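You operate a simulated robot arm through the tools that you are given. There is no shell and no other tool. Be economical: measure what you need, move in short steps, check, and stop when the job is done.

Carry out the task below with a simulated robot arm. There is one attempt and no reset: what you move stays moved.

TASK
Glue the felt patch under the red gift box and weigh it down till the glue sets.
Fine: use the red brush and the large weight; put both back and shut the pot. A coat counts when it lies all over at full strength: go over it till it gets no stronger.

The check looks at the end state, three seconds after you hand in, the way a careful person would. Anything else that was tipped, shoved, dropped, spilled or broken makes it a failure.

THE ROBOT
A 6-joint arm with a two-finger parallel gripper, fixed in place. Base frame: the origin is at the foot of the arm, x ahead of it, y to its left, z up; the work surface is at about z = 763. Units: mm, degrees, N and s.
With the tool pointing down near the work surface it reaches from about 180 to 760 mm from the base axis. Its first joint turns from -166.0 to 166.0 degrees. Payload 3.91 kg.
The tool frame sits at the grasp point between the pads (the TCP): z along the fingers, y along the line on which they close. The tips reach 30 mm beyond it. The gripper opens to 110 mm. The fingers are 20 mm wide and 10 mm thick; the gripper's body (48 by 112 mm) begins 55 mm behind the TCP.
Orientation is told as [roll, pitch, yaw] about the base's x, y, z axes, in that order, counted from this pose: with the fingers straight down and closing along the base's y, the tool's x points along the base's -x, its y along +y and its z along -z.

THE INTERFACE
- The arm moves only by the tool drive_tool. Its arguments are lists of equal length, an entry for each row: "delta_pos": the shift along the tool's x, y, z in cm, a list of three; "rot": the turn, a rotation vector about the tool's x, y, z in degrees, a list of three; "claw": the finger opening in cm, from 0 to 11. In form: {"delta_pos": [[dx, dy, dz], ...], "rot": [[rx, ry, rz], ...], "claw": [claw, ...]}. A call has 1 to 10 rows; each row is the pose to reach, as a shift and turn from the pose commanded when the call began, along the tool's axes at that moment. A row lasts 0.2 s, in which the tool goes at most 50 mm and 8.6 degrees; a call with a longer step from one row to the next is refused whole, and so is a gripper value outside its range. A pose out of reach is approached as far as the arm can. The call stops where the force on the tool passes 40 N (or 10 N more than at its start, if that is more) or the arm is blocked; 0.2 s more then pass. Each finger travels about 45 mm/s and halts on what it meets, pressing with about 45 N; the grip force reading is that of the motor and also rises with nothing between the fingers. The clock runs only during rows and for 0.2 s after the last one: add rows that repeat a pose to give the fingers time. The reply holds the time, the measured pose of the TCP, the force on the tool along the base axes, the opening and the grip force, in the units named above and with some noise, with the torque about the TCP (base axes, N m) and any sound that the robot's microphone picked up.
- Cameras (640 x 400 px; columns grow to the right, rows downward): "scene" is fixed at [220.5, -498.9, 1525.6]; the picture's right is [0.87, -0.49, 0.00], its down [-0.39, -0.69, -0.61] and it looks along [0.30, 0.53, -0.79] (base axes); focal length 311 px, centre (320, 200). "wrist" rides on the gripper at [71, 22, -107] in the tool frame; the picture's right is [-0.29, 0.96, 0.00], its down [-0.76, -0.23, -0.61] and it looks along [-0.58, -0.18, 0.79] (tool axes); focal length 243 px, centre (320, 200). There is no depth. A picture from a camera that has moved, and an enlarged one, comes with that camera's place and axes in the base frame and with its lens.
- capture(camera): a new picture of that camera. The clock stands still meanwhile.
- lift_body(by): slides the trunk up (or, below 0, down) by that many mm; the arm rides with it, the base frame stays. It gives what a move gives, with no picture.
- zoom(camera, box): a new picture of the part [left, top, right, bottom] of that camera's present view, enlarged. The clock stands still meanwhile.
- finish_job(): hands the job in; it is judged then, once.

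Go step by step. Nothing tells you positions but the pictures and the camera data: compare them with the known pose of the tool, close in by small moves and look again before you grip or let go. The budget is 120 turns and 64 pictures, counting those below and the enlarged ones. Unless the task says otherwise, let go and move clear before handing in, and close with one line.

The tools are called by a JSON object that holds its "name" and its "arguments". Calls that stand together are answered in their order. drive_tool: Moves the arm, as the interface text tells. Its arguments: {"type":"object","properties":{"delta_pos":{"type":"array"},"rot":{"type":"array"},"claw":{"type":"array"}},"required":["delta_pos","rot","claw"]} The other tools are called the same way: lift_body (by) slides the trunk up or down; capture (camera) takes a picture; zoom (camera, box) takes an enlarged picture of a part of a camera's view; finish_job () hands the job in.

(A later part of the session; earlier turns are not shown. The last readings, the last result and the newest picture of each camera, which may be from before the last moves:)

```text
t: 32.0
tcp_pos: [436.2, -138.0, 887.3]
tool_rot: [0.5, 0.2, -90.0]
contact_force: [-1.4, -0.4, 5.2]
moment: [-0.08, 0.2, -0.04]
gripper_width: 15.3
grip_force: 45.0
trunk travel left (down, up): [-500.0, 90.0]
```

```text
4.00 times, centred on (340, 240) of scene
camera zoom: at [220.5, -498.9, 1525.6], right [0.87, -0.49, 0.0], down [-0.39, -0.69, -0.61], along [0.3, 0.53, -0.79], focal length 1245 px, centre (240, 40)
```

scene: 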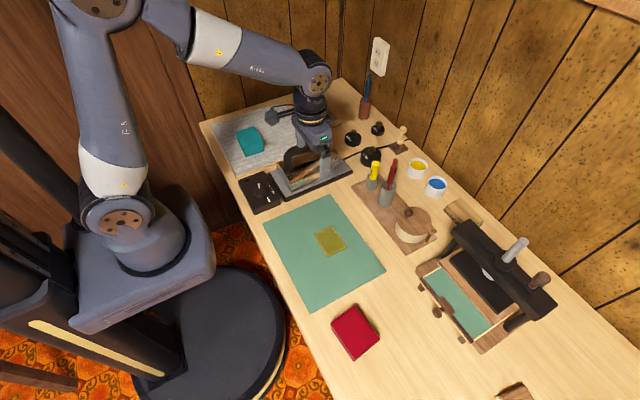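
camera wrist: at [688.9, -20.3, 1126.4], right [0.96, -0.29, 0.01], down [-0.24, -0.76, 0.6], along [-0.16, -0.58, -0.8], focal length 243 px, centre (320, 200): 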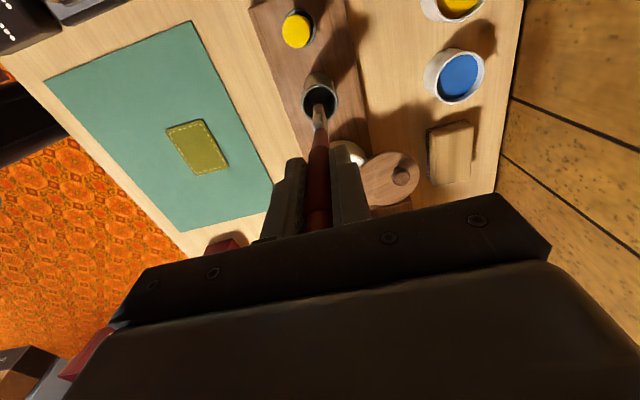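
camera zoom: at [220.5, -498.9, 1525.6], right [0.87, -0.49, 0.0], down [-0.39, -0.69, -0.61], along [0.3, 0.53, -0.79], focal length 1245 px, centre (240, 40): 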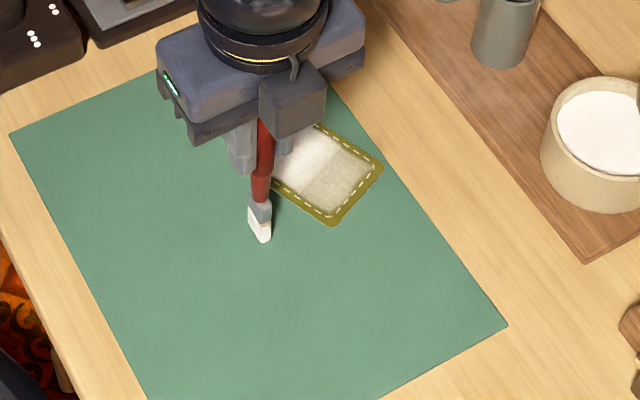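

{"name": "drive_tool", "arguments": {"delta_pos": [[0, 0, -3], [0, 0, -6], [-2, -4, -7], [-4, -8, -7], [-5, -10, -7]], "rot": [[0, 0, 0], [0, 0, 0], [0, 0, 0], [0, 0, 0], [0, 0, 0]], "claw": [0, 0, 0, 0, 0]}}

{"name": "zoom", "arguments": {"camera": "scene", "box": [290, 180, 380, 270]}}

{"name": "capture", "arguments": {"camera": "wrist"}}

```text
t: 33.2
tcp_pos: [333.7, -189.9, 959.5]
tool_rot: [0.6, 0.1, -89.9]
contact_force: [0.6, 0.5, 0.0]
moment: [0.05, 0.01, 0.0]
gripper_width: 15.2
grip_force: 45.3
trunk travel left (down, up): [-500.0, 90.0]
```

```text
4.44 times, centred on (335, 225) of scene
camera zoom: at [220.5, -498.9, 1525.6], right [0.87, -0.49, 0.0], down [-0.39, -0.69, -0.61], along [0.3, 0.53, -0.79], focal length 1384 px, centre (253, 89)
```

zoom: 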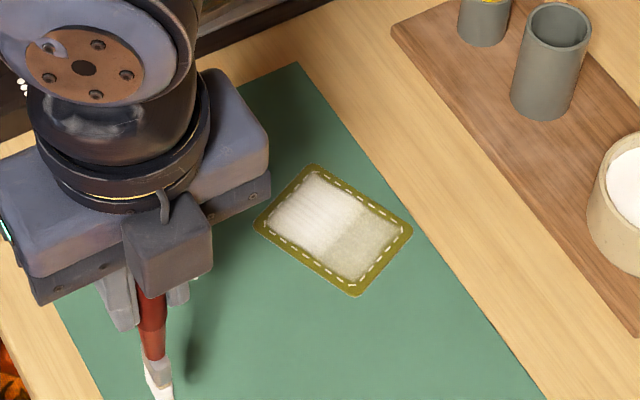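

```text
24 pictures are left
camera wrist: at [354.2, -120.0, 1067.7], right [0.96, -0.29, 0.01], down [-0.23, -0.76, 0.6], along [-0.17, -0.58, -0.8], focal length 243 px, centre (320, 200)
```

wrist: 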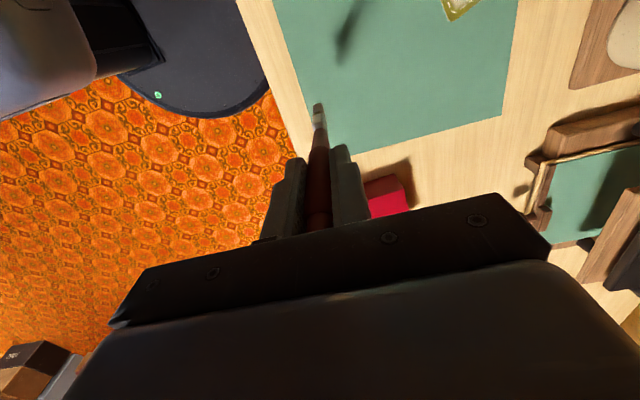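

The mat is clean; the coat fills up to the stitch line, strong on one half and weak on the other. The patch now lies about (498,−113), turned ~21°. I turn the brush to match and rework the weak half, staying well inside the edges.

{"name": "drive_tool", "arguments": {"delta_pos": [[1.4, 4.2, 0], [2.8, 8.4, 0], [4.1, 12.6, 0], [5.5, 16.7, 1], [5.5, 16.7, 4.5], [5.5, 16.7, 6.2]], "rot": [[0, 0, -5], [0, 0, -10], [0, 0, -15], [0, 0, -21], [0, 0, -21], [0, 0, -21]], "claw": [0, 0, 0, 0, 0, 0]}}

{"name": "zoom", "arguments": {"camera": "scene", "box": [300, 180, 390, 270]}}

{"name": "zoom", "arguments": {"camera": "wrist", "box": [240, 20, 400, 180]}}

```text
t: 34.6
tcp_pos: [501.7, -135.3, 893.8]
tool_rot: [0.4, 0.0, -68.9]
contact_force: [0.1, 1.1, -0.7]
moment: [-0.04, 0.0, -0.02]
gripper_width: 15.1
grip_force: 45.5
trunk travel left (down, up): [-500.0, 90.0]
```

```text
4.44 times, centred on (345, 225) of scene
camera zoom: at [220.5, -498.9, 1525.6], right [0.87, -0.49, 0.0], down [-0.39, -0.69, -0.61], along [0.3, 0.53, -0.79], focal length 1384 px, centre (209, 89)
```

zoom: 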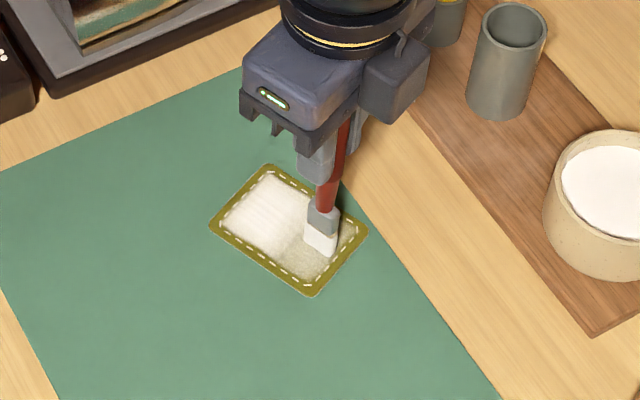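

```text
2.50 times, centred on (320, 100) of wrist
camera zoom: at [495.2, -61.7, 1002.3], right [1.0, 0.07, 0.01], down [0.05, -0.79, 0.61], along [0.05, -0.6, -0.8], focal length 606 px, centre (320, 450)
```

zoom: 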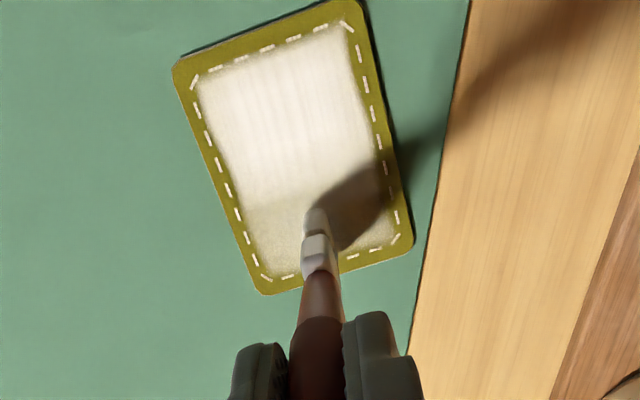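

{"name": "drive_tool", "arguments": {"delta_pos": [[0, 0, 0.15], [0, 0, 0.15]], "rot": [[0, 0, 0], [0, 0, 0]], "claw": [0, 0]}}

{"name": "drive_tool", "arguments": {"delta_pos": [[0, 0, 0.15], [0, 0, 0.15]], "rot": [[0, 0, 0], [0, 0, 0]], "claw": [0, 0]}}

```text
t: 35.2
tcp_pos: [499.6, -134.3, 893.5]
tool_rot: [0.5, 0.0, -69.0]
contact_force: [0.8, -0.1, -0.6]
moment: [-0.01, -0.01, 0.0]
gripper_width: 15.3
grip_force: 45.0
trunk travel left (down, up): [-500.0, 90.0]
```

```text
t: 35.8
tcp_pos: [500.2, -134.7, 893.2]
tool_rot: [0.5, 0.1, -68.9]
contact_force: [0.6, 0.1, -0.7]
moment: [-0.05, 0.0, 0.01]
gripper_width: 15.3
grip_force: 45.5
trunk travel left (down, up): [-500.0, 90.0]
```

{"name": "drive_tool", "arguments": {"delta_pos": [[0, 0, 0.15], [0, 0, 0.15]], "rot": [[0, 0, 0], [0, 0, 0]], "claw": [0, 0]}}

{"name": "drive_tool", "arguments": {"delta_pos": [[0, 0, 0.1], [0, 0, 0.1]], "rot": [[0, 0, 0], [0, 0, 0]], "claw": [0, 0]}}

```text
t: 36.4
tcp_pos: [499.4, -135.6, 891.6]
tool_rot: [0.5, 0.1, -68.8]
contact_force: [0.2, 0.4, -1.1]
moment: [0.04, 0.01, 0.0]
gripper_width: 15.5
grip_force: 44.7
trunk travel left (down, up): [-500.0, 90.0]
```

```text
t: 37.0
tcp_pos: [499.7, -135.2, 891.0]
tool_rot: [0.5, 0.0, -68.9]
contact_force: [0.0, -0.4, 0.4]
moment: [0.03, 0.0, 0.0]
gripper_width: 15.1
grip_force: 45.2
trunk travel left (down, up): [-500.0, 90.0]
```

{"name": "drive_tool", "arguments": {"delta_pos": [[0, 0, 0.1], [0, 0, 0.1]], "rot": [[0, 0, 0], [0, 0, 0]], "claw": [0, 0]}}

{"name": "drive_tool", "arguments": {"delta_pos": [[0, 0, 0.1], [0, 0, 0.1]], "rot": [[0, 0, 0], [0, 0, 0]], "claw": [0, 0]}}

```text
t: 37.6
tcp_pos: [499.8, -135.1, 888.9]
tool_rot: [0.6, 0.0, -68.8]
contact_force: [0.3, 0.3, 6.6]
moment: [0.06, -0.06, 0.0]
gripper_width: 15.2
grip_force: 45.5
trunk travel left (down, up): [-500.0, 90.0]
```

```text
t: 38.2
tcp_pos: [500.5, -135.0, 888.8]
tool_rot: [0.6, -0.1, -68.9]
contact_force: [0.6, 1.8, 12.3]
moment: [0.31, -0.11, -0.01]
gripper_width: 15.0
grip_force: 44.8
trunk travel left (down, up): [-500.0, 90.0]
```

{"name": "drive_tool", "arguments": {"delta_pos": [[0, 0, -0.1], [0, 0.9, -0.1], [0, 1.8, -0.1], [0, 0.4, -0.1], [0, -1.2, -0.1], [0, -2.6, -0.1], [0, -1.2, -0.1], [0, 0, -0.1]], "rot": [[0, 0, 0], [0, 0, 0], [0, 0, 0], [0, 0, 0], [0, 0, 0], [0, 0, 0], [0, 0, 0], [0, 0, 0]], "claw": [0, 0, 0, 0, 0, 0, 0, 0]}}

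{"name": "zoom", "arguments": {"camera": "wrist", "box": [240, 20, 400, 180]}}

```text
t: 40.0
tcp_pos: [500.9, -134.3, 889.8]
tool_rot: [0.5, 0.0, -68.9]
contact_force: [-0.2, -0.1, 0.7]
moment: [-0.04, 0.03, 0.02]
gripper_width: 15.3
grip_force: 44.9
trunk travel left (down, up): [-500.0, 90.0]
```

```text
2.50 times, centred on (320, 100) of wrist
camera zoom: at [494.2, -61.2, 998.9], right [1.0, 0.07, 0.01], down [0.05, -0.79, 0.61], along [0.05, -0.6, -0.8], focal length 606 px, centre (320, 450)
```

zoom: 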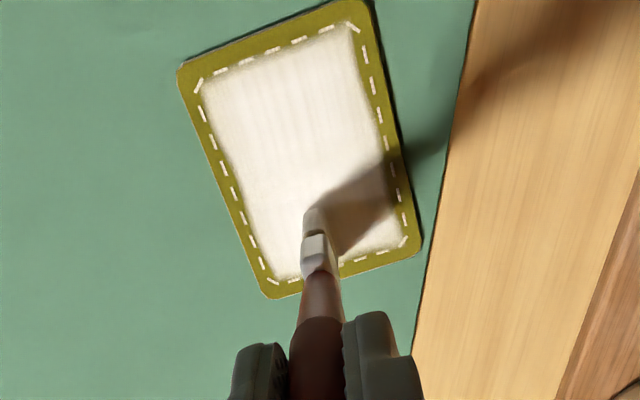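

The weak half is now even. I give everything one more pass to be sure it's at full strength.

{"name": "drive_tool", "arguments": {"delta_pos": [[0, 0, 0.08], [0, 1.8, 0.08], [0, -0.4, 0.08], [0, -2.6, 0.08], [1.8, -2.4, 0.1], [1.8, -0.4, 0.1], [1.8, 1.7, 0.1], [3.5, 1.7, 0.11], [3.5, -0.4, 0.11], [3.5, -2.4, 0.11]], "rot": [[0, 0, 0], [0, 0, 0], [0, 0, 0], [0, 0, 0], [0, 0, 0], [0, 0, 0], [0, 0, 0], [0, 0, 0], [0, 0, 0], [0, 0, 0]], "claw": [0, 0, 0, 0, 0, 0, 0, 0, 0, 0]}}

{"name": "drive_tool", "arguments": {"delta_pos": [[0, 2.0, 0], [0, 4.1, 0], [-1.0, 2.0, 0], [-1.0, 0.0, 0], [-1.0, 2.0, 0], [-2.4, 2.0, 0], [-2.4, 0.2, 0], [-2.4, 2.2, 0], [-2.4, 4.1, 0], [-2.4, 2, -3]], "rot": [[0, 0, 0], [0, 0, 0], [0, 0, 0], [0, 0, 0], [0, 0, 0], [0, 0, 0], [0, 0, 0], [0, 0, 0], [0, 0, 0], [0, 0, 0]], "claw": [0, 0, 0, 0, 0, 0, 0, 0, 0, 0]}}

{"name": "drive_tool", "arguments": {"delta_pos": [[0, 0, -3], [0, 0, -6], [-4, -1, -6], [-8, -2, -6]], "rot": [[0, 0, 0], [0, 0, 0], [0, 0, 0], [0, 0, 0]], "claw": [0, 0, 0, 0]}}

{"name": "zoom", "arguments": {"camera": "wrist", "box": [220, 0, 420, 160]}}

```text
t: 42.2
tcp_pos: [465.6, -113.5, 889.6]
tool_rot: [0.6, 0.0, -69.0]
contact_force: [3.9, 2.7, 18.8]
moment: [0.24, -0.4, 0.01]
gripper_width: 15.4
grip_force: 45.1
trunk travel left (down, up): [-500.0, 90.0]
```

```text
t: 44.4
tcp_pos: [494.6, -126.1, 916.9]
tool_rot: [0.4, 0.0, -69.0]
contact_force: [0.4, 0.0, -0.5]
moment: [-0.01, 0.04, 0.0]
gripper_width: 15.0
grip_force: 45.0
trunk travel left (down, up): [-500.0, 90.0]
```

```text
t: 45.4
tcp_pos: [505.3, -210.7, 979.2]
tool_rot: [0.5, -0.1, -69.0]
contact_force: [0.6, 0.8, -0.6]
moment: [0.0, -0.03, -0.01]
gripper_width: 15.2
grip_force: 45.1
trunk travel left (down, up): [-500.0, 90.0]
```

```text
2.50 times, centred on (320, 80) of wrist
camera zoom: at [498.9, -137.3, 1087.4], right [1.0, 0.07, 0.01], down [0.05, -0.79, 0.61], along [0.05, -0.6, -0.8], focal length 606 px, centre (320, 500)
```

zoom: 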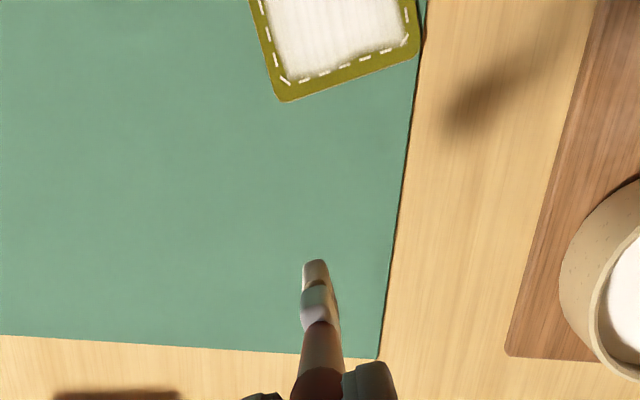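

{"name": "zoom", "arguments": {"camera": "scene", "box": [300, 180, 390, 270]}}

```text
4.44 times, centred on (345, 225) of scene
camera zoom: at [220.5, -498.9, 1525.6], right [0.87, -0.49, 0.0], down [-0.39, -0.69, -0.61], along [0.3, 0.53, -0.79], focal length 1384 px, centre (209, 89)
```

zoom: 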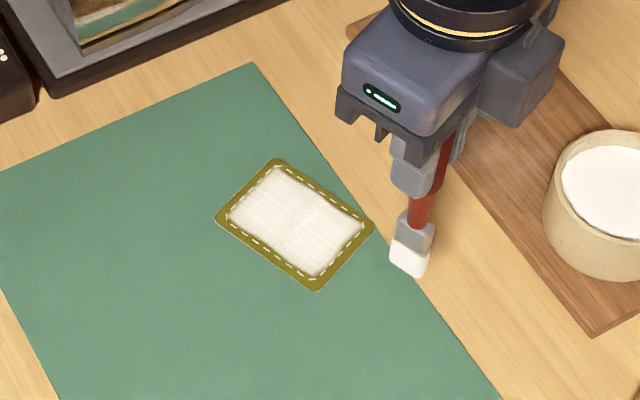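

The coat is now even and strong inside the stitching. I take the brush back above its holder.

{"name": "drive_tool", "arguments": {"delta_pos": [[0, 0, -3.4], [1.03, 3.95, -3.4], [2.06, 7.9, -3.4], [3.09, 11.85, -3.4], [4.12, 15.8, -3.4], [5.15, 19.73, -3.4]], "rot": [[0, 0, 0], [0, 0, 5], [0, 0, 10], [0, 0, 15], [0, 0, 20], [0, 0, 21]], "claw": [0, 0, 0, 0, 0, 0]}}

{"name": "zoom", "arguments": {"camera": "wrist", "box": [260, 60, 380, 180]}}

```text
t: 46.8
tcp_pos: [668.7, -88.5, 1014.8]
tool_rot: [0.4, 0.2, -89.9]
contact_force: [0.2, -0.4, 0.4]
moment: [0.0, 0.01, 0.0]
gripper_width: 15.1
grip_force: 45.8
trunk travel left (down, up): [-500.0, 90.0]
```

```text
3.33 times, centred on (320, 120) of wrist
camera zoom: at [689.3, -18.2, 1123.6], right [0.96, -0.29, 0.01], down [-0.23, -0.76, 0.6], along [-0.17, -0.58, -0.8], focal length 809 px, centre (320, 467)
```

zoom: 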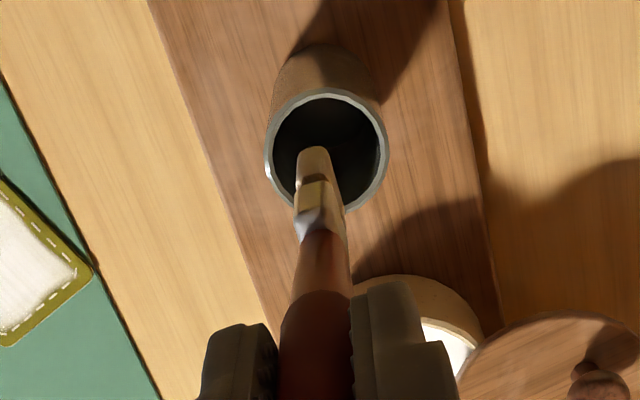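

{"name": "drive_tool", "arguments": {"delta_pos": [[-0.25, 0.25, 0], [-0.25, 0.25, 3.5], [-0.25, 0.25, 7], [-0.25, 0.25, 10], [-0.25, 0.25, 11]], "rot": [[0, 0, 0], [0, 0, 0], [0, 0, 0], [0, 0, 0], [0, 0, 0]], "claw": [0, 0, 0, 0, 0]}}

```text
t: 48.0
tcp_pos: [671.6, -93.5, 904.0]
tool_rot: [0.4, 0.2, -89.9]
contact_force: [-1.5, -0.2, 0.2]
moment: [0.0, -0.01, -0.01]
gripper_width: 15.3
grip_force: 45.2
trunk travel left (down, up): [-500.0, 90.0]
```

{"name": "drive_tool", "arguments": {"delta_pos": [[0, 0, 0.2], [0, 0, 0.2], [0, 0, 0.2], [0, 0, 0.2], [0, 0, -4], [0, 0, -8], [0, 0, -12]], "rot": [[0, 0, 0], [0, 0, 0], [0, 0, 0], [0, 0, 0], [0, 0, 0], [0, 0, 0], [0, 0, 0]], "claw": [0, 2, 5, 5, 5, 5, 5]}}

{"name": "capture", "arguments": {"camera": "scene"}}

```text
t: 49.6
tcp_pos: [670.8, -91.5, 1026.1]
tool_rot: [0.3, 0.2, -89.9]
contact_force: [0.4, 0.1, -1.0]
moment: [0.06, 0.0, 0.02]
gripper_width: 50.1
grip_force: 0.2
trunk travel left (down, up): [-500.0, 90.0]
```

```text
17 pictures are left
```

scene: 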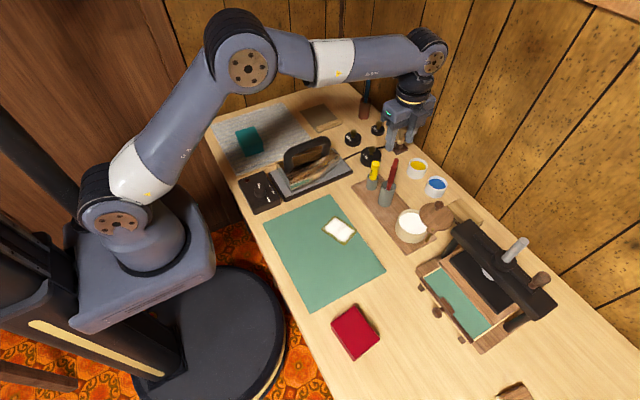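

Brush is back in its holder. Now to the red box.

{"name": "drive_tool", "arguments": {"delta_pos": [[-2.9, -3.6, 0], [-5.8, -7.2, 0], [-8.7, -10.8, 0], [-11.6, -14.4, 0], [-14.5, -18, 0], [-17.4, -21.6, 0], [-20.3, -25.2, 0], [-22.5, -28.9, 1]], "rot": [[0, 0, 0], [0, 0, 0], [0, 0, 0], [0, 0, 0], [0, 0, 0], [0, 0, 0], [0, 0, 0], [0, 0, 0]], "claw": [6, 7, 8, 9, 10, 11, 11, 11]}}

{"name": "capture", "arguments": {"camera": "wrist"}}

```text
t: 51.4
tcp_pos: [380.1, -317.2, 1013.0]
tool_rot: [0.6, 0.3, -89.8]
contact_force: [0.1, 0.2, -1.8]
moment: [0.03, 0.01, 0.04]
gripper_width: 109.8
grip_force: 0.1
trunk travel left (down, up): [-500.0, 90.0]
```

```text
16 pictures are left
camera wrist: at [400.7, -248.1, 1122.0], right [0.96, -0.29, 0.01], down [-0.23, -0.76, 0.6], along [-0.17, -0.58, -0.8], focal length 243 px, centre (320, 200)
```

wrist: 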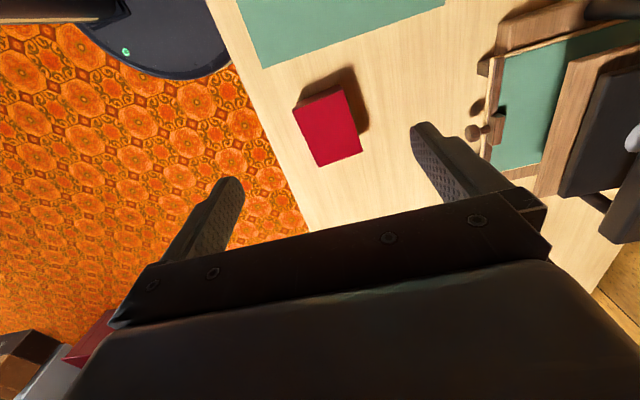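

Box: about 66×88 mm, top z≈804, centre ≈(378,−370), turned ≈4°. I descend astride it and check before gripping.

{"name": "drive_tool", "arguments": {"delta_pos": [[-2.7, -0.1, 2], [-5.3, -0.2, 5], [-5.3, -0.2, 9.5], [-5.3, -0.2, 14], [-5.3, -0.2, 17]], "rot": [[0, 0, -2], [0, 0, -4], [0, 0, -4], [0, 0, -4], [0, 0, -4]], "claw": [11, 11, 11, 11, 11]}}

{"name": "capture", "arguments": {"camera": "wrist"}}

```text
t: 52.6
tcp_pos: [380.7, -370.0, 840.3]
tool_rot: [0.5, 0.1, -85.9]
contact_force: [-0.4, 0.6, -0.4]
moment: [0.01, 0.0, 0.02]
gripper_width: 110.0
grip_force: 0.1
trunk travel left (down, up): [-500.0, 90.0]
```

```text
15 pictures are left
camera wrist: at [395.8, -298.4, 948.6], right [0.98, -0.22, 0.01], down [-0.18, -0.78, 0.6], along [-0.13, -0.59, -0.8], focal length 243 px, centre (320, 200)
```

wrist: 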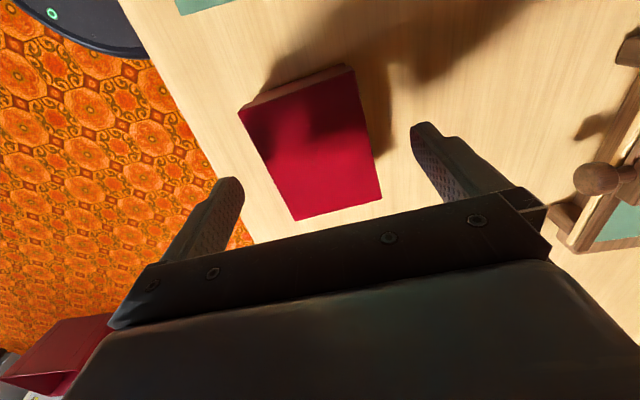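

{"name": "drive_tool", "arguments": {"delta_pos": [[-0.25, -0.15, 1.5], [-0.25, -0.15, 3.2], [-0.25, -0.15, 4.2], [-0.25, -0.15, 4.2], [-0.25, -0.15, 4.2], [-0.25, -0.15, 4.2], [-0.25, -0.15, 4.2]], "rot": [[0, 0, -2], [0, 0, -2], [0, 0, -2], [0, 0, -2], [0, 0, -2], [0, 0, -2], [0, 0, -2]], "claw": [11, 11, 11, 9, 7, 6, 6]}}

```text
t: 54.2
tcp_pos: [378.3, -372.7, 800.3]
tool_rot: [0.5, 0.1, -83.9]
contact_force: [0.6, 0.1, 1.1]
moment: [-0.02, -0.03, 0.01]
gripper_width: 69.4
grip_force: 44.9
trunk travel left (down, up): [-500.0, 90.0]
```

Box gripped (69 mm). I lift it and carry it above the patch, turning it to the patch's angle.

{"name": "drive_tool", "arguments": {"delta_pos": [[0, 0, -4], [0, 0, -8], [3.5, 2.15, -8], [7.1, 4.3, -8], [10.6, 6.45, -8], [14.2, 8.6, -8], [17.7, 10.75, -8], [21.2, 12.9, -8], [24.77, 15.04, -8], [24.77, 15.04, -5]], "rot": [[0, 0, 0], [0, 0, 0], [0, 0, -2], [0, 0, -4], [0, 0, -6], [0, 0, -8], [0, 0, -10], [0, 0, -12], [0, 0, -13.4], [0, 0, -13.4]], "claw": [6, 6, 6, 6, 6, 6, 6, 6, 6, 6]}}

{"name": "zoom", "arguments": {"camera": "scene", "box": [295, 175, 395, 275]}}

{"name": "capture", "arguments": {"camera": "wrist"}}

```text
t: 56.4
tcp_pos: [503.4, -108.6, 847.8]
tool_rot: [0.5, 0.0, -70.5]
contact_force: [0.2, 0.3, -1.3]
moment: [0.02, 0.03, -0.01]
gripper_width: 69.4
grip_force: 45.2
trunk travel left (down, up): [-500.0, 90.0]
```

```text
4.00 times, centred on (345, 225) of scene
camera zoom: at [220.5, -498.9, 1525.6], right [0.87, -0.49, 0.0], down [-0.39, -0.69, -0.61], along [0.3, 0.53, -0.79], focal length 1245 px, centre (220, 100)
```

zoom: 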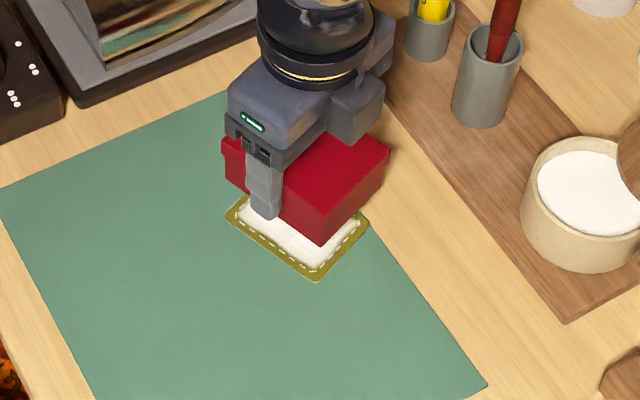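

```text
13 pictures are left
camera wrist: at [498.6, -35.0, 956.5], right [1.0, 0.05, 0.01], down [0.03, -0.79, 0.61], along [0.03, -0.61, -0.8], focal length 243 px, centre (320, 200)
```

wrist: 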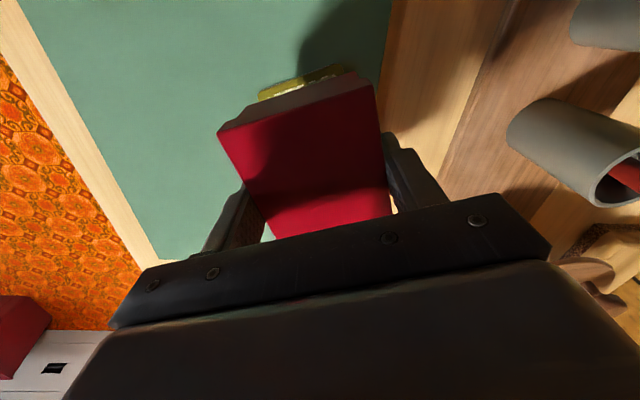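

Box hangs well aligned over the patch (within ~2 mm). I shift slightly and lower until touch.

{"name": "drive_tool", "arguments": {"delta_pos": [[0, -0.2, 0], [0, -0.2, 2], [0, -0.2, 3.6], [0, -0.2, 4.1]], "rot": [[0, 0, 0], [0, 0, 0], [0, 0, 0], [0, 0, 0]], "claw": [6, 6, 6, 6]}}

{"name": "drive_tool", "arguments": {"delta_pos": [[0, 0, 0.15], [0, 0, 0.15]], "rot": [[0, 0, 0], [0, 0, 0]], "claw": [6, 6]}}

{"name": "drive_tool", "arguments": {"delta_pos": [[0, 0, 0.15], [0, 0, 0.15]], "rot": [[0, 0, 0], [0, 0, 0]], "claw": [6, 6]}}

```text
t: 57.4
tcp_pos: [500.6, -109.5, 811.2]
tool_rot: [0.5, -0.1, -70.5]
contact_force: [0.7, -0.4, -0.4]
moment: [0.01, 0.01, -0.01]
gripper_width: 69.2
grip_force: 45.0
trunk travel left (down, up): [-500.0, 90.0]
```

```text
t: 58.0
tcp_pos: [502.6, -111.4, 809.3]
tool_rot: [0.6, 0.1, -70.6]
contact_force: [0.1, 0.6, -1.6]
moment: [-0.05, -0.01, 0.02]
gripper_width: 69.1
grip_force: 44.2
trunk travel left (down, up): [-500.0, 90.0]
```

```text
t: 58.6
tcp_pos: [500.6, -110.6, 808.0]
tool_rot: [0.5, 0.0, -70.5]
contact_force: [-0.4, -0.6, -1.3]
moment: [0.01, 0.01, 0.04]
gripper_width: 69.2
grip_force: 45.1
trunk travel left (down, up): [-500.0, 90.0]
```

{"name": "drive_tool", "arguments": {"delta_pos": [[0, 0, 0.2], [0, 0, 0.2]], "rot": [[0, 0, 0], [0, 0, 0]], "claw": [6, 6]}}

{"name": "drive_tool", "arguments": {"delta_pos": [[0, 0, 0.15], [0, 0, 0.15]], "rot": [[0, 0, 0], [0, 0, 0]], "claw": [6, 6]}}

{"name": "drive_tool", "arguments": {"delta_pos": [[0, 0, 0.1], [0, 0, 0.1]], "rot": [[0, 0, 0], [0, 0, 0]], "claw": [6, 6]}}

```text
t: 59.2
tcp_pos: [502.7, -110.1, 806.3]
tool_rot: [0.5, 0.0, -70.5]
contact_force: [-0.7, 0.2, 3.2]
moment: [0.09, 0.04, 0.0]
gripper_width: 69.1
grip_force: 45.2
trunk travel left (down, up): [-500.0, 90.0]
```

```text
t: 59.8
tcp_pos: [502.2, -109.9, 805.9]
tool_rot: [0.6, -0.2, -70.5]
contact_force: [-0.9, 0.5, 14.8]
moment: [0.25, 0.07, -0.01]
gripper_width: 68.9
grip_force: 45.1
trunk travel left (down, up): [-500.0, 90.0]
```

```text
t: 60.4
tcp_pos: [501.7, -110.8, 805.3]
tool_rot: [0.6, -0.1, -70.5]
contact_force: [-0.2, 1.0, 20.3]
moment: [0.41, 0.16, 0.02]
gripper_width: 69.2
grip_force: 45.0
trunk travel left (down, up): [-500.0, 90.0]
```

Box is seated on the glued patch. I release, rise, and go to the 1 kg weight.

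{"name": "drive_tool", "arguments": {"delta_pos": [[0, 0, -0.1], [0, 0, -0.1], [0, 0, -0.1], [0, 0, -4], [0, 0, -9], [0, 0, -14], [0, 0, -19], [0, 0, -21]], "rot": [[0, 0, 0], [0, 0, 0], [0, 0, 0], [0, 0, 0], [0, 0, 0], [0, 0, 0], [0, 0, 0], [0, 0, 0]], "claw": [8, 10, 10, 10, 10, 10, 10, 10]}}

{"name": "drive_tool", "arguments": {"delta_pos": [[1.4, 4.0, 0], [2.8, 8.0, 0], [4.2, 12.0, 0], [5.6, 16.0, 0], [7.0, 20.0, 0], [9.2, 22.7, 0]], "rot": [[0, 0, -6], [0, 0, -12], [0, 0, -18], [0, 0, -24], [0, 0, -30], [0, 0, -36]], "claw": [9, 8, 7, 6, 6, 6]}}

{"name": "capture", "arguments": {"camera": "wrist"}}

{"name": "zoom", "arguments": {"camera": "scene", "box": [290, 110, 430, 270]}}

```text
t: 62.2
tcp_pos: [499.9, -114.4, 1014.5]
tool_rot: [0.4, 0.0, -70.5]
contact_force: [0.2, 0.3, -0.8]
moment: [0.0, 0.0, -0.04]
gripper_width: 100.0
grip_force: 0.0
trunk travel left (down, up): [-500.0, 90.0]
```

```text
t: 63.6
tcp_pos: [683.8, 53.2, 1011.3]
tool_rot: [0.4, -0.3, -34.4]
contact_force: [0.4, 0.0, 0.6]
moment: [-0.02, -0.03, -0.02]
gripper_width: 60.0
grip_force: 0.0
trunk travel left (down, up): [-500.0, 90.0]
```

```text
12 pictures are left
camera wrist: at [636.5, 110.1, 1120.0], right [0.78, 0.63, 0.01], down [0.49, -0.62, 0.61], along [0.39, -0.47, -0.79], focal length 243 px, centre (320, 200)
```

wrist: 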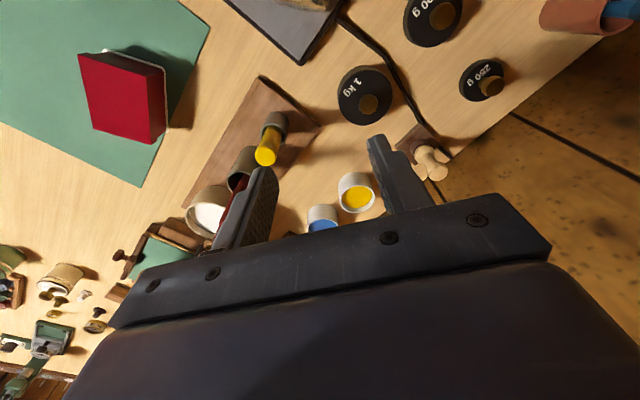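

```text
2.50 times, centred on (360, 190) of scene
camera zoom: at [220.5, -498.9, 1525.6], right [0.87, -0.49, 0.0], down [-0.39, -0.69, -0.61], along [0.3, 0.53, -0.79], focal length 778 px, centre (220, 225)
```

zoom: 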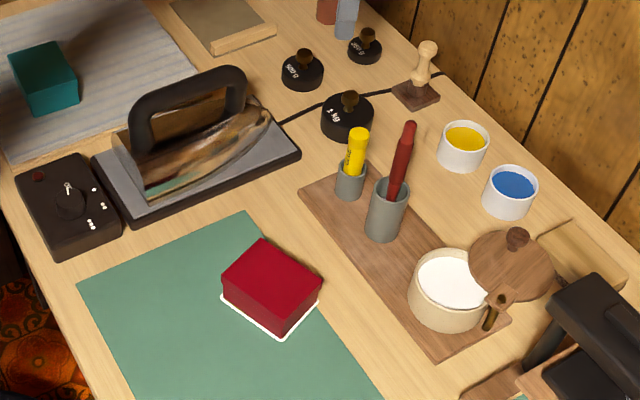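

The box sits squarely; a thin white bead shows around its foot. Now over the 1 kg weight (knob near (743,80)), lowering part way.

{"name": "drive_tool", "arguments": {"delta_pos": [[-1.7, 2.8, 2], [-3.37, 5.55, 4], [-3.37, 5.55, 8], [-3.37, 5.55, 12], [-3.37, 5.55, 13]], "rot": [[0, 0, 0], [0, 0, 0], [0, 0, 0], [0, 0, 0], [0, 0, 0]], "claw": [6, 6, 6, 6, 6]}}

{"name": "capture", "arguments": {"camera": "wrist"}}

```text
t: 64.8
tcp_pos: [745.2, 77.5, 881.3]
tool_rot: [0.4, -0.3, -34.5]
contact_force: [0.2, -0.9, -0.4]
moment: [0.01, -0.06, 0.0]
gripper_width: 60.0
grip_force: 0.1
trunk travel left (down, up): [-500.0, 90.0]
```

```text
10 pictures are left
camera wrist: at [697.2, 134.2, 989.1], right [0.78, 0.62, 0.01], down [0.49, -0.62, 0.61], along [0.39, -0.47, -0.79], focal length 243 px, centre (320, 200)
```

wrist: 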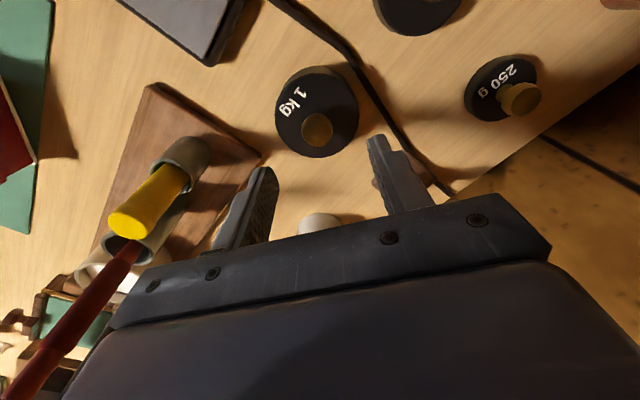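

{"name": "drive_tool", "arguments": {"delta_pos": [[0.4, 0, 1], [0.4, 0, 3.2], [0.4, 0, 5.2], [0.4, 0, 5.2], [0.4, 0, 5.2], [0.4, 0, 5.2], [0.4, 0, 5.2]], "rot": [[0, 0, 0], [0, 0, 0], [0, 0, 0], [0, 0, 0], [0, 0, 0], [0, 0, 0], [0, 0, 0]], "claw": [6, 6, 6, 4, 2, 0, 0]}}

```text
t: 66.4
tcp_pos: [739.5, 82.3, 832.8]
tool_rot: [0.4, -0.3, -34.5]
contact_force: [-1.4, -3.5, -0.1]
moment: [-0.06, 0.24, 0.1]
gripper_width: 23.5
grip_force: 44.9
trunk travel left (down, up): [-500.0, 90.0]
```

{"name": "drive_tool", "arguments": {"delta_pos": [[0, 0, -1.5], [0, 0, -5], [0, 0, -9], [0, 0, -12]], "rot": [[0, 0, 0], [0, 0, 0], [0, 0, 0], [0, 0, 0]], "claw": [0, 0, 0, 0]}}

{"name": "capture", "arguments": {"camera": "scene"}}

```text
t: 67.4
tcp_pos: [740.1, 81.3, 953.6]
tool_rot: [0.2, -0.2, -34.6]
contact_force: [0.7, 0.2, -9.3]
moment: [-0.01, 0.02, 0.04]
gripper_width: 23.2
grip_force: 45.2
trunk travel left (down, up): [-500.0, 90.0]
```

```text
9 pictures are left
```

scene: 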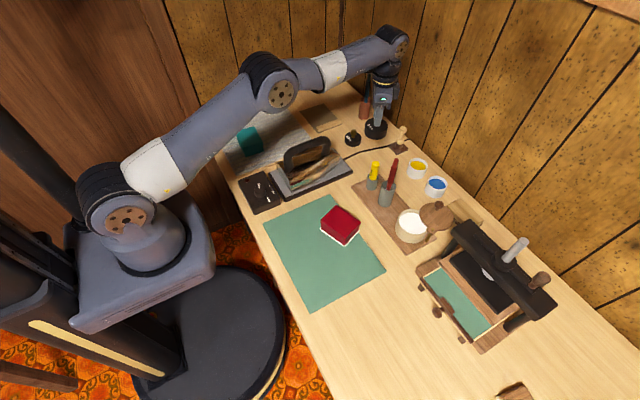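

Weight is in hand (≈9.5 N). I raise it a bit and carry it above the box.

{"name": "drive_tool", "arguments": {"delta_pos": [[0, 0, -3], [1.25, -4.18, -3], [2.5, -8.36, -3], [3.76, -12.54, -3], [5.02, -16.72, -3], [6.27, -20.9, -3], [7.52, -25.08, -3], [8.78, -29.27, -3], [8.78, -29.27, 1], [8.78, -29.27, 4]], "rot": [[0, 0, 0], [0, 0, 0], [0, 0, 0], [0, 0, 0], [0, 0, 0], [0, 0, 0], [0, 0, 0], [0, 0, 0], [0, 0, 0], [0, 0, 0]], "claw": [0, 0, 0, 0, 0, 0, 0, 0, 0, 0]}}

{"name": "zoom", "arguments": {"camera": "scene", "box": [295, 165, 395, 265]}}

```text
t: 69.6
tcp_pos: [502.1, -110.4, 907.5]
tool_rot: [0.4, -0.2, -34.4]
contact_force: [0.4, -0.1, -10.4]
moment: [0.01, 0.03, -0.02]
gripper_width: 23.4
grip_force: 44.9
trunk travel left (down, up): [-500.0, 90.0]
```

```text
4.00 times, centred on (345, 215) of scene
camera zoom: at [220.5, -498.9, 1525.6], right [0.87, -0.49, 0.0], down [-0.39, -0.69, -0.61], along [0.3, 0.53, -0.79], focal length 1245 px, centre (220, 140)
```

zoom: 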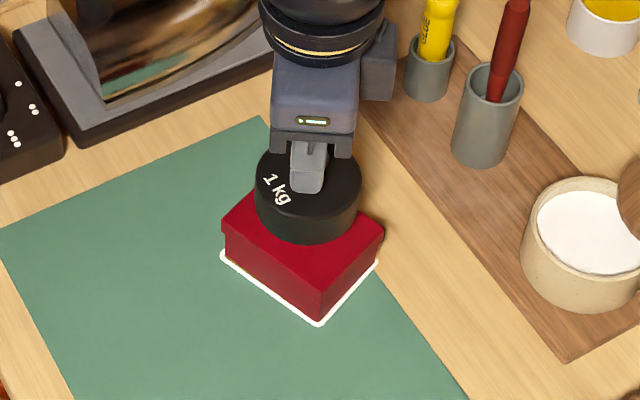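

{"name": "drive_tool", "arguments": {"delta_pos": [[0, 0, 1.5], [0, 0, 2.2], [0, 0, 2.4], [0, 0, 2.4]], "rot": [[0, 0, 0], [0, 0, 0], [0, 0, 0], [0, 0, 0]], "claw": [0, 0, 0, 0]}}

{"name": "drive_tool", "arguments": {"delta_pos": [[0, 0, 0.2], [0, 0, 0.2]], "rot": [[0, 0, 0], [0, 0, 0]], "claw": [0, 0]}}

{"name": "drive_tool", "arguments": {"delta_pos": [[0, 0, 0.2], [0, 0, 0.2]], "rot": [[0, 0, 0], [0, 0, 0]], "claw": [0, 0]}}

```text
t: 70.6
tcp_pos: [503.0, -109.4, 885.3]
tool_rot: [0.4, -0.1, -34.5]
contact_force: [-0.5, 0.0, -9.9]
moment: [0.0, 0.06, 0.03]
gripper_width: 23.6
grip_force: 45.2
trunk travel left (down, up): [-500.0, 90.0]
```

```text
t: 71.2
tcp_pos: [501.9, -109.9, 884.5]
tool_rot: [0.4, -0.3, -34.5]
contact_force: [-0.4, -0.2, -7.1]
moment: [-0.03, 0.03, -0.05]
gripper_width: 23.5
grip_force: 45.1
trunk travel left (down, up): [-500.0, 90.0]
```

```text
t: 71.8
tcp_pos: [500.7, -108.8, 884.6]
tool_rot: [0.5, -0.4, -34.5]
contact_force: [-0.9, -1.0, 7.7]
moment: [0.0, 0.12, 0.0]
gripper_width: 23.4
grip_force: 45.0
trunk travel left (down, up): [-500.0, 90.0]
```

Weight is resting on the box. I release it, rise, and meanwhile go to close the pot lid by hooking the far finger behind the knob.

{"name": "drive_tool", "arguments": {"delta_pos": [[0, 0, -0.05], [0, 0, -0.05], [0, 0, -0.05], [0, 0, -4], [0, 0, -8.5], [0, 0, -13]], "rot": [[0, 0, 0], [0, 0, 0], [0, 0, 0], [0, 0, 0], [0, 0, 0], [0, 0, 0]], "claw": [4, 6, 6, 6, 6, 6]}}

{"name": "drive_tool", "arguments": {"delta_pos": [[-2.56, 0.7, 0], [-5.12, 1.4, 0], [-7.67, 2.1, 0], [-10.23, 2.8, 0], [-12.8, 3.5, 0], [-15.35, 4.2, 0], [-17.9, 4.9, 0], [-20.46, 5.6, 0], [-23.02, 6.29, 0]], "rot": [[0, 0, -8.2], [0, 0, -16.4], [0, 0, -24.6], [0, 0, -32.8], [0, 0, -41], [0, 0, -49.2], [0, 0, -57.4], [0, 0, -65.6], [0, 0, -73.5]], "claw": [6, 7, 8, 9, 10, 11, 11, 11, 11]}}

{"name": "capture", "arguments": {"camera": "wrist"}}

```text
t: 73.2
tcp_pos: [502.0, -110.2, 1011.6]
tool_rot: [0.4, -0.3, -34.5]
contact_force: [-0.1, 0.9, -0.2]
moment: [0.01, 0.02, 0.0]
gripper_width: 60.1
grip_force: 0.1
trunk travel left (down, up): [-500.0, 90.0]
```

```text
t: 75.2
tcp_pos: [716.7, -184.9, 1012.1]
tool_rot: [-0.2, -0.5, 39.1]
contact_force: [0.2, 0.0, 1.2]
moment: [-0.02, 0.0, 0.02]
gripper_width: 110.0
grip_force: 0.0
out of reach, approached as far as the arm can: row 9
trunk travel left (down, up): [-500.0, 90.0]
```

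```text
7 pictures are left
camera wrist: at [646.0, -215.3, 1119.6], right [-0.38, 0.93, 0.0], down [0.73, 0.3, 0.61], along [0.57, 0.23, -0.79], focal length 243 px, centre (320, 200)
```

wrist: 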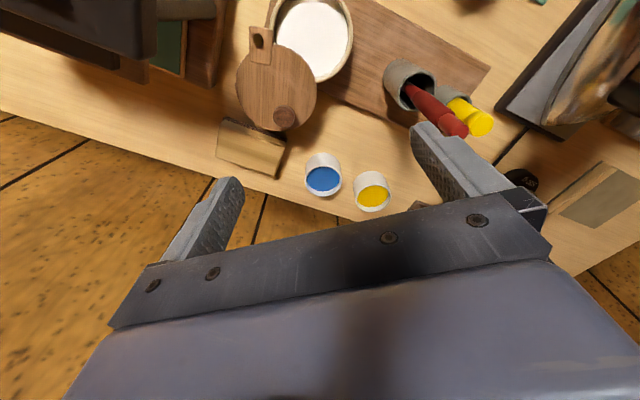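

{"name": "drive_tool", "arguments": {"delta_pos": [[0, 0, 4], [0, 0, 8], [0, 0, 11]], "rot": [[0, 0, 0], [0, 0, 0], [0, 0, 0]], "claw": [11, 11, 11]}}

```text
t: 76.0
tcp_pos: [713.8, -184.8, 903.1]
tool_rot: [-0.2, -0.5, 39.0]
contact_force: [0.4, -0.2, 0.5]
moment: [-0.01, 0.03, -0.01]
gripper_width: 110.0
grip_force: 0.0
trunk travel left (down, up): [-500.0, 90.0]
```

{"name": "drive_tool", "arguments": {"delta_pos": [[-0.54, -1.1, 0], [-0.54, -1.1, 0]], "rot": [[0, 0, 0], [0, 0, 0]], "claw": [11, 11]}}

{"name": "capture", "arguments": {"camera": "wrist"}}

```text
t: 76.6
tcp_pos: [726.6, -191.8, 902.9]
tool_rot: [-0.1, -0.5, 39.0]
contact_force: [0.2, 0.0, -0.2]
moment: [0.0, 0.0, 0.0]
gripper_width: 109.9
grip_force: 0.1
trunk travel left (down, up): [-500.0, 90.0]
```

```text
6 pictures are left
camera wrist: at [657.4, -220.1, 1011.6], right [-0.38, 0.93, 0.0], down [0.73, 0.3, 0.61], along [0.57, 0.23, -0.79], focal length 243 px, centre (320, 200)
```

wrist: 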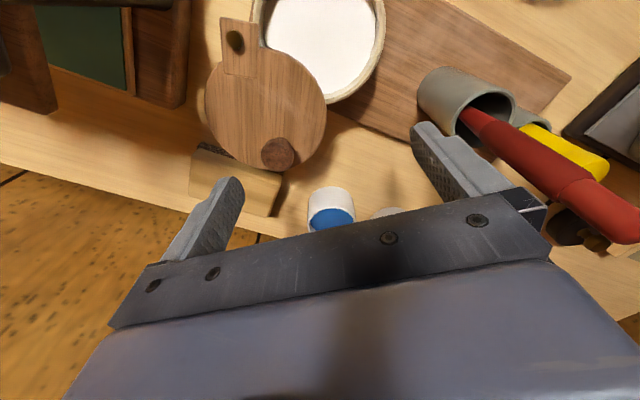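

The far finger is beyond the knob with ~10 mm gap. I descend and pull the lid round.

{"name": "drive_tool", "arguments": {"delta_pos": [[0, 0, 2], [0, 0, 3.7], [0, 0, 3.7]], "rot": [[0, 0, 0], [0, 0, 0], [0, 0, 0]], "claw": [11, 11, 11]}}

{"name": "drive_tool", "arguments": {"delta_pos": [[0, 1.1, 0], [0.67, 2.1, 0], [1.48, 3.0, 0], [2.4, 3.78, 0], [3.42, 4.42, 0], [4.51, 4.91, 0], [5.68, 5.25, 0], [6.87, 5.42, 0], [8.07, 5.42, 0]], "rot": [[0, 0, 0], [0, 0, -8], [0, 0, -16], [0, 0, -24], [0, 0, -32], [0, 0, -40], [0, 0, -48], [0, 0, -56], [0, 0, -64]], "claw": [11, 11, 11, 11, 11, 11, 11, 11, 11]}}

{"name": "capture", "arguments": {"camera": "wrist"}}

```text
t: 77.4
tcp_pos: [727.9, -189.9, 866.2]
tool_rot: [-0.3, -0.5, 39.0]
contact_force: [0.1, 0.5, 0.0]
moment: [0.05, -0.01, 0.01]
gripper_width: 110.3
grip_force: 0.1
trunk travel left (down, up): [-500.0, 90.0]
```

```text
t: 79.4
tcp_pos: [634.7, -199.3, 864.1]
tool_rot: [-0.4, -0.2, 103.1]
contact_force: [0.8, 0.0, -0.1]
moment: [0.03, 0.06, 0.02]
gripper_width: 110.0
grip_force: 0.0
trunk travel left (down, up): [-500.0, 90.0]
```

```text
5 pictures are left
camera wrist: at [628.4, -275.2, 972.1], right [-1.0, 0.06, -0.01], down [0.05, 0.79, 0.61], along [0.05, 0.61, -0.79], focal length 243 px, centre (320, 200)
```

wrist: 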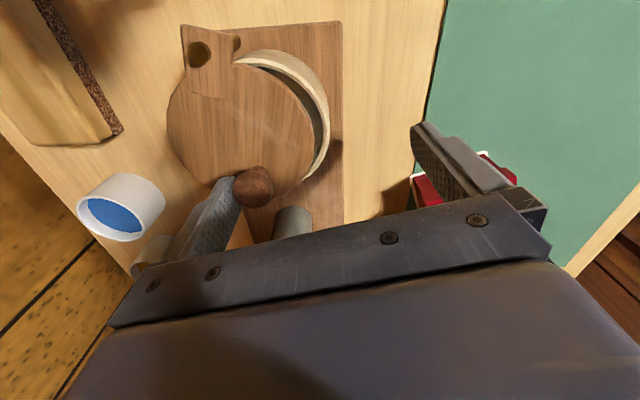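

{"name": "drive_tool", "arguments": {"delta_pos": [[0.67, 1.0, 0], [1.37, 1.79, 0], [1.5, 1.9, 0], [1.59, 2.0, 0]], "rot": [[0, 0, -8], [0, 0, -15], [0, 0, -16], [0, 0, -17]], "claw": [11, 11, 11, 11]}}

```text
t: 80.4
tcp_pos: [620.8, -219.9, 862.7]
tool_rot: [-0.6, 0.2, 120.1]
contact_force: [19.2, 12.4, -3.5]
moment: [-0.05, -0.25, 0.02]
gripper_width: 110.2
grip_force: 0.0
trunk travel left (down, up): [-500.0, 90.0]
```

The lid met its stop (23 N) — closed. I back off, rise, and check the scene.

{"name": "drive_tool", "arguments": {"delta_pos": [[0, -0.7, 0], [0, -0.7, -4], [0, -0.7, -8.5], [0, -0.7, -13], [0, -0.7, -15]], "rot": [[0, 0, 0], [0, 0, 8], [0, 0, 16], [0, 0, 24], [0, 0, 32]], "claw": [11, 11, 11, 10, 9]}}

{"name": "zoom", "arguments": {"camera": "scene", "box": [295, 130, 455, 270]}}

```text
t: 81.6
tcp_pos: [621.3, -219.8, 1015.0]
tool_rot: [-0.5, -0.2, 87.9]
contact_force: [-0.1, 0.4, -0.4]
moment: [-0.02, 0.03, -0.03]
gripper_width: 89.8
grip_force: 0.1
trunk travel left (down, up): [-500.0, 90.0]
```

```text
2.86 times, centred on (375, 200) of scene
camera zoom: at [220.5, -498.9, 1525.6], right [0.87, -0.49, 0.0], down [-0.39, -0.69, -0.61], along [0.3, 0.53, -0.79], focal length 889 px, centre (163, 200)
```

zoom: 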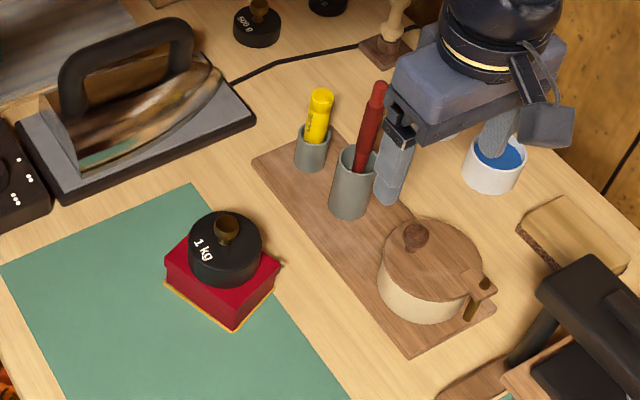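

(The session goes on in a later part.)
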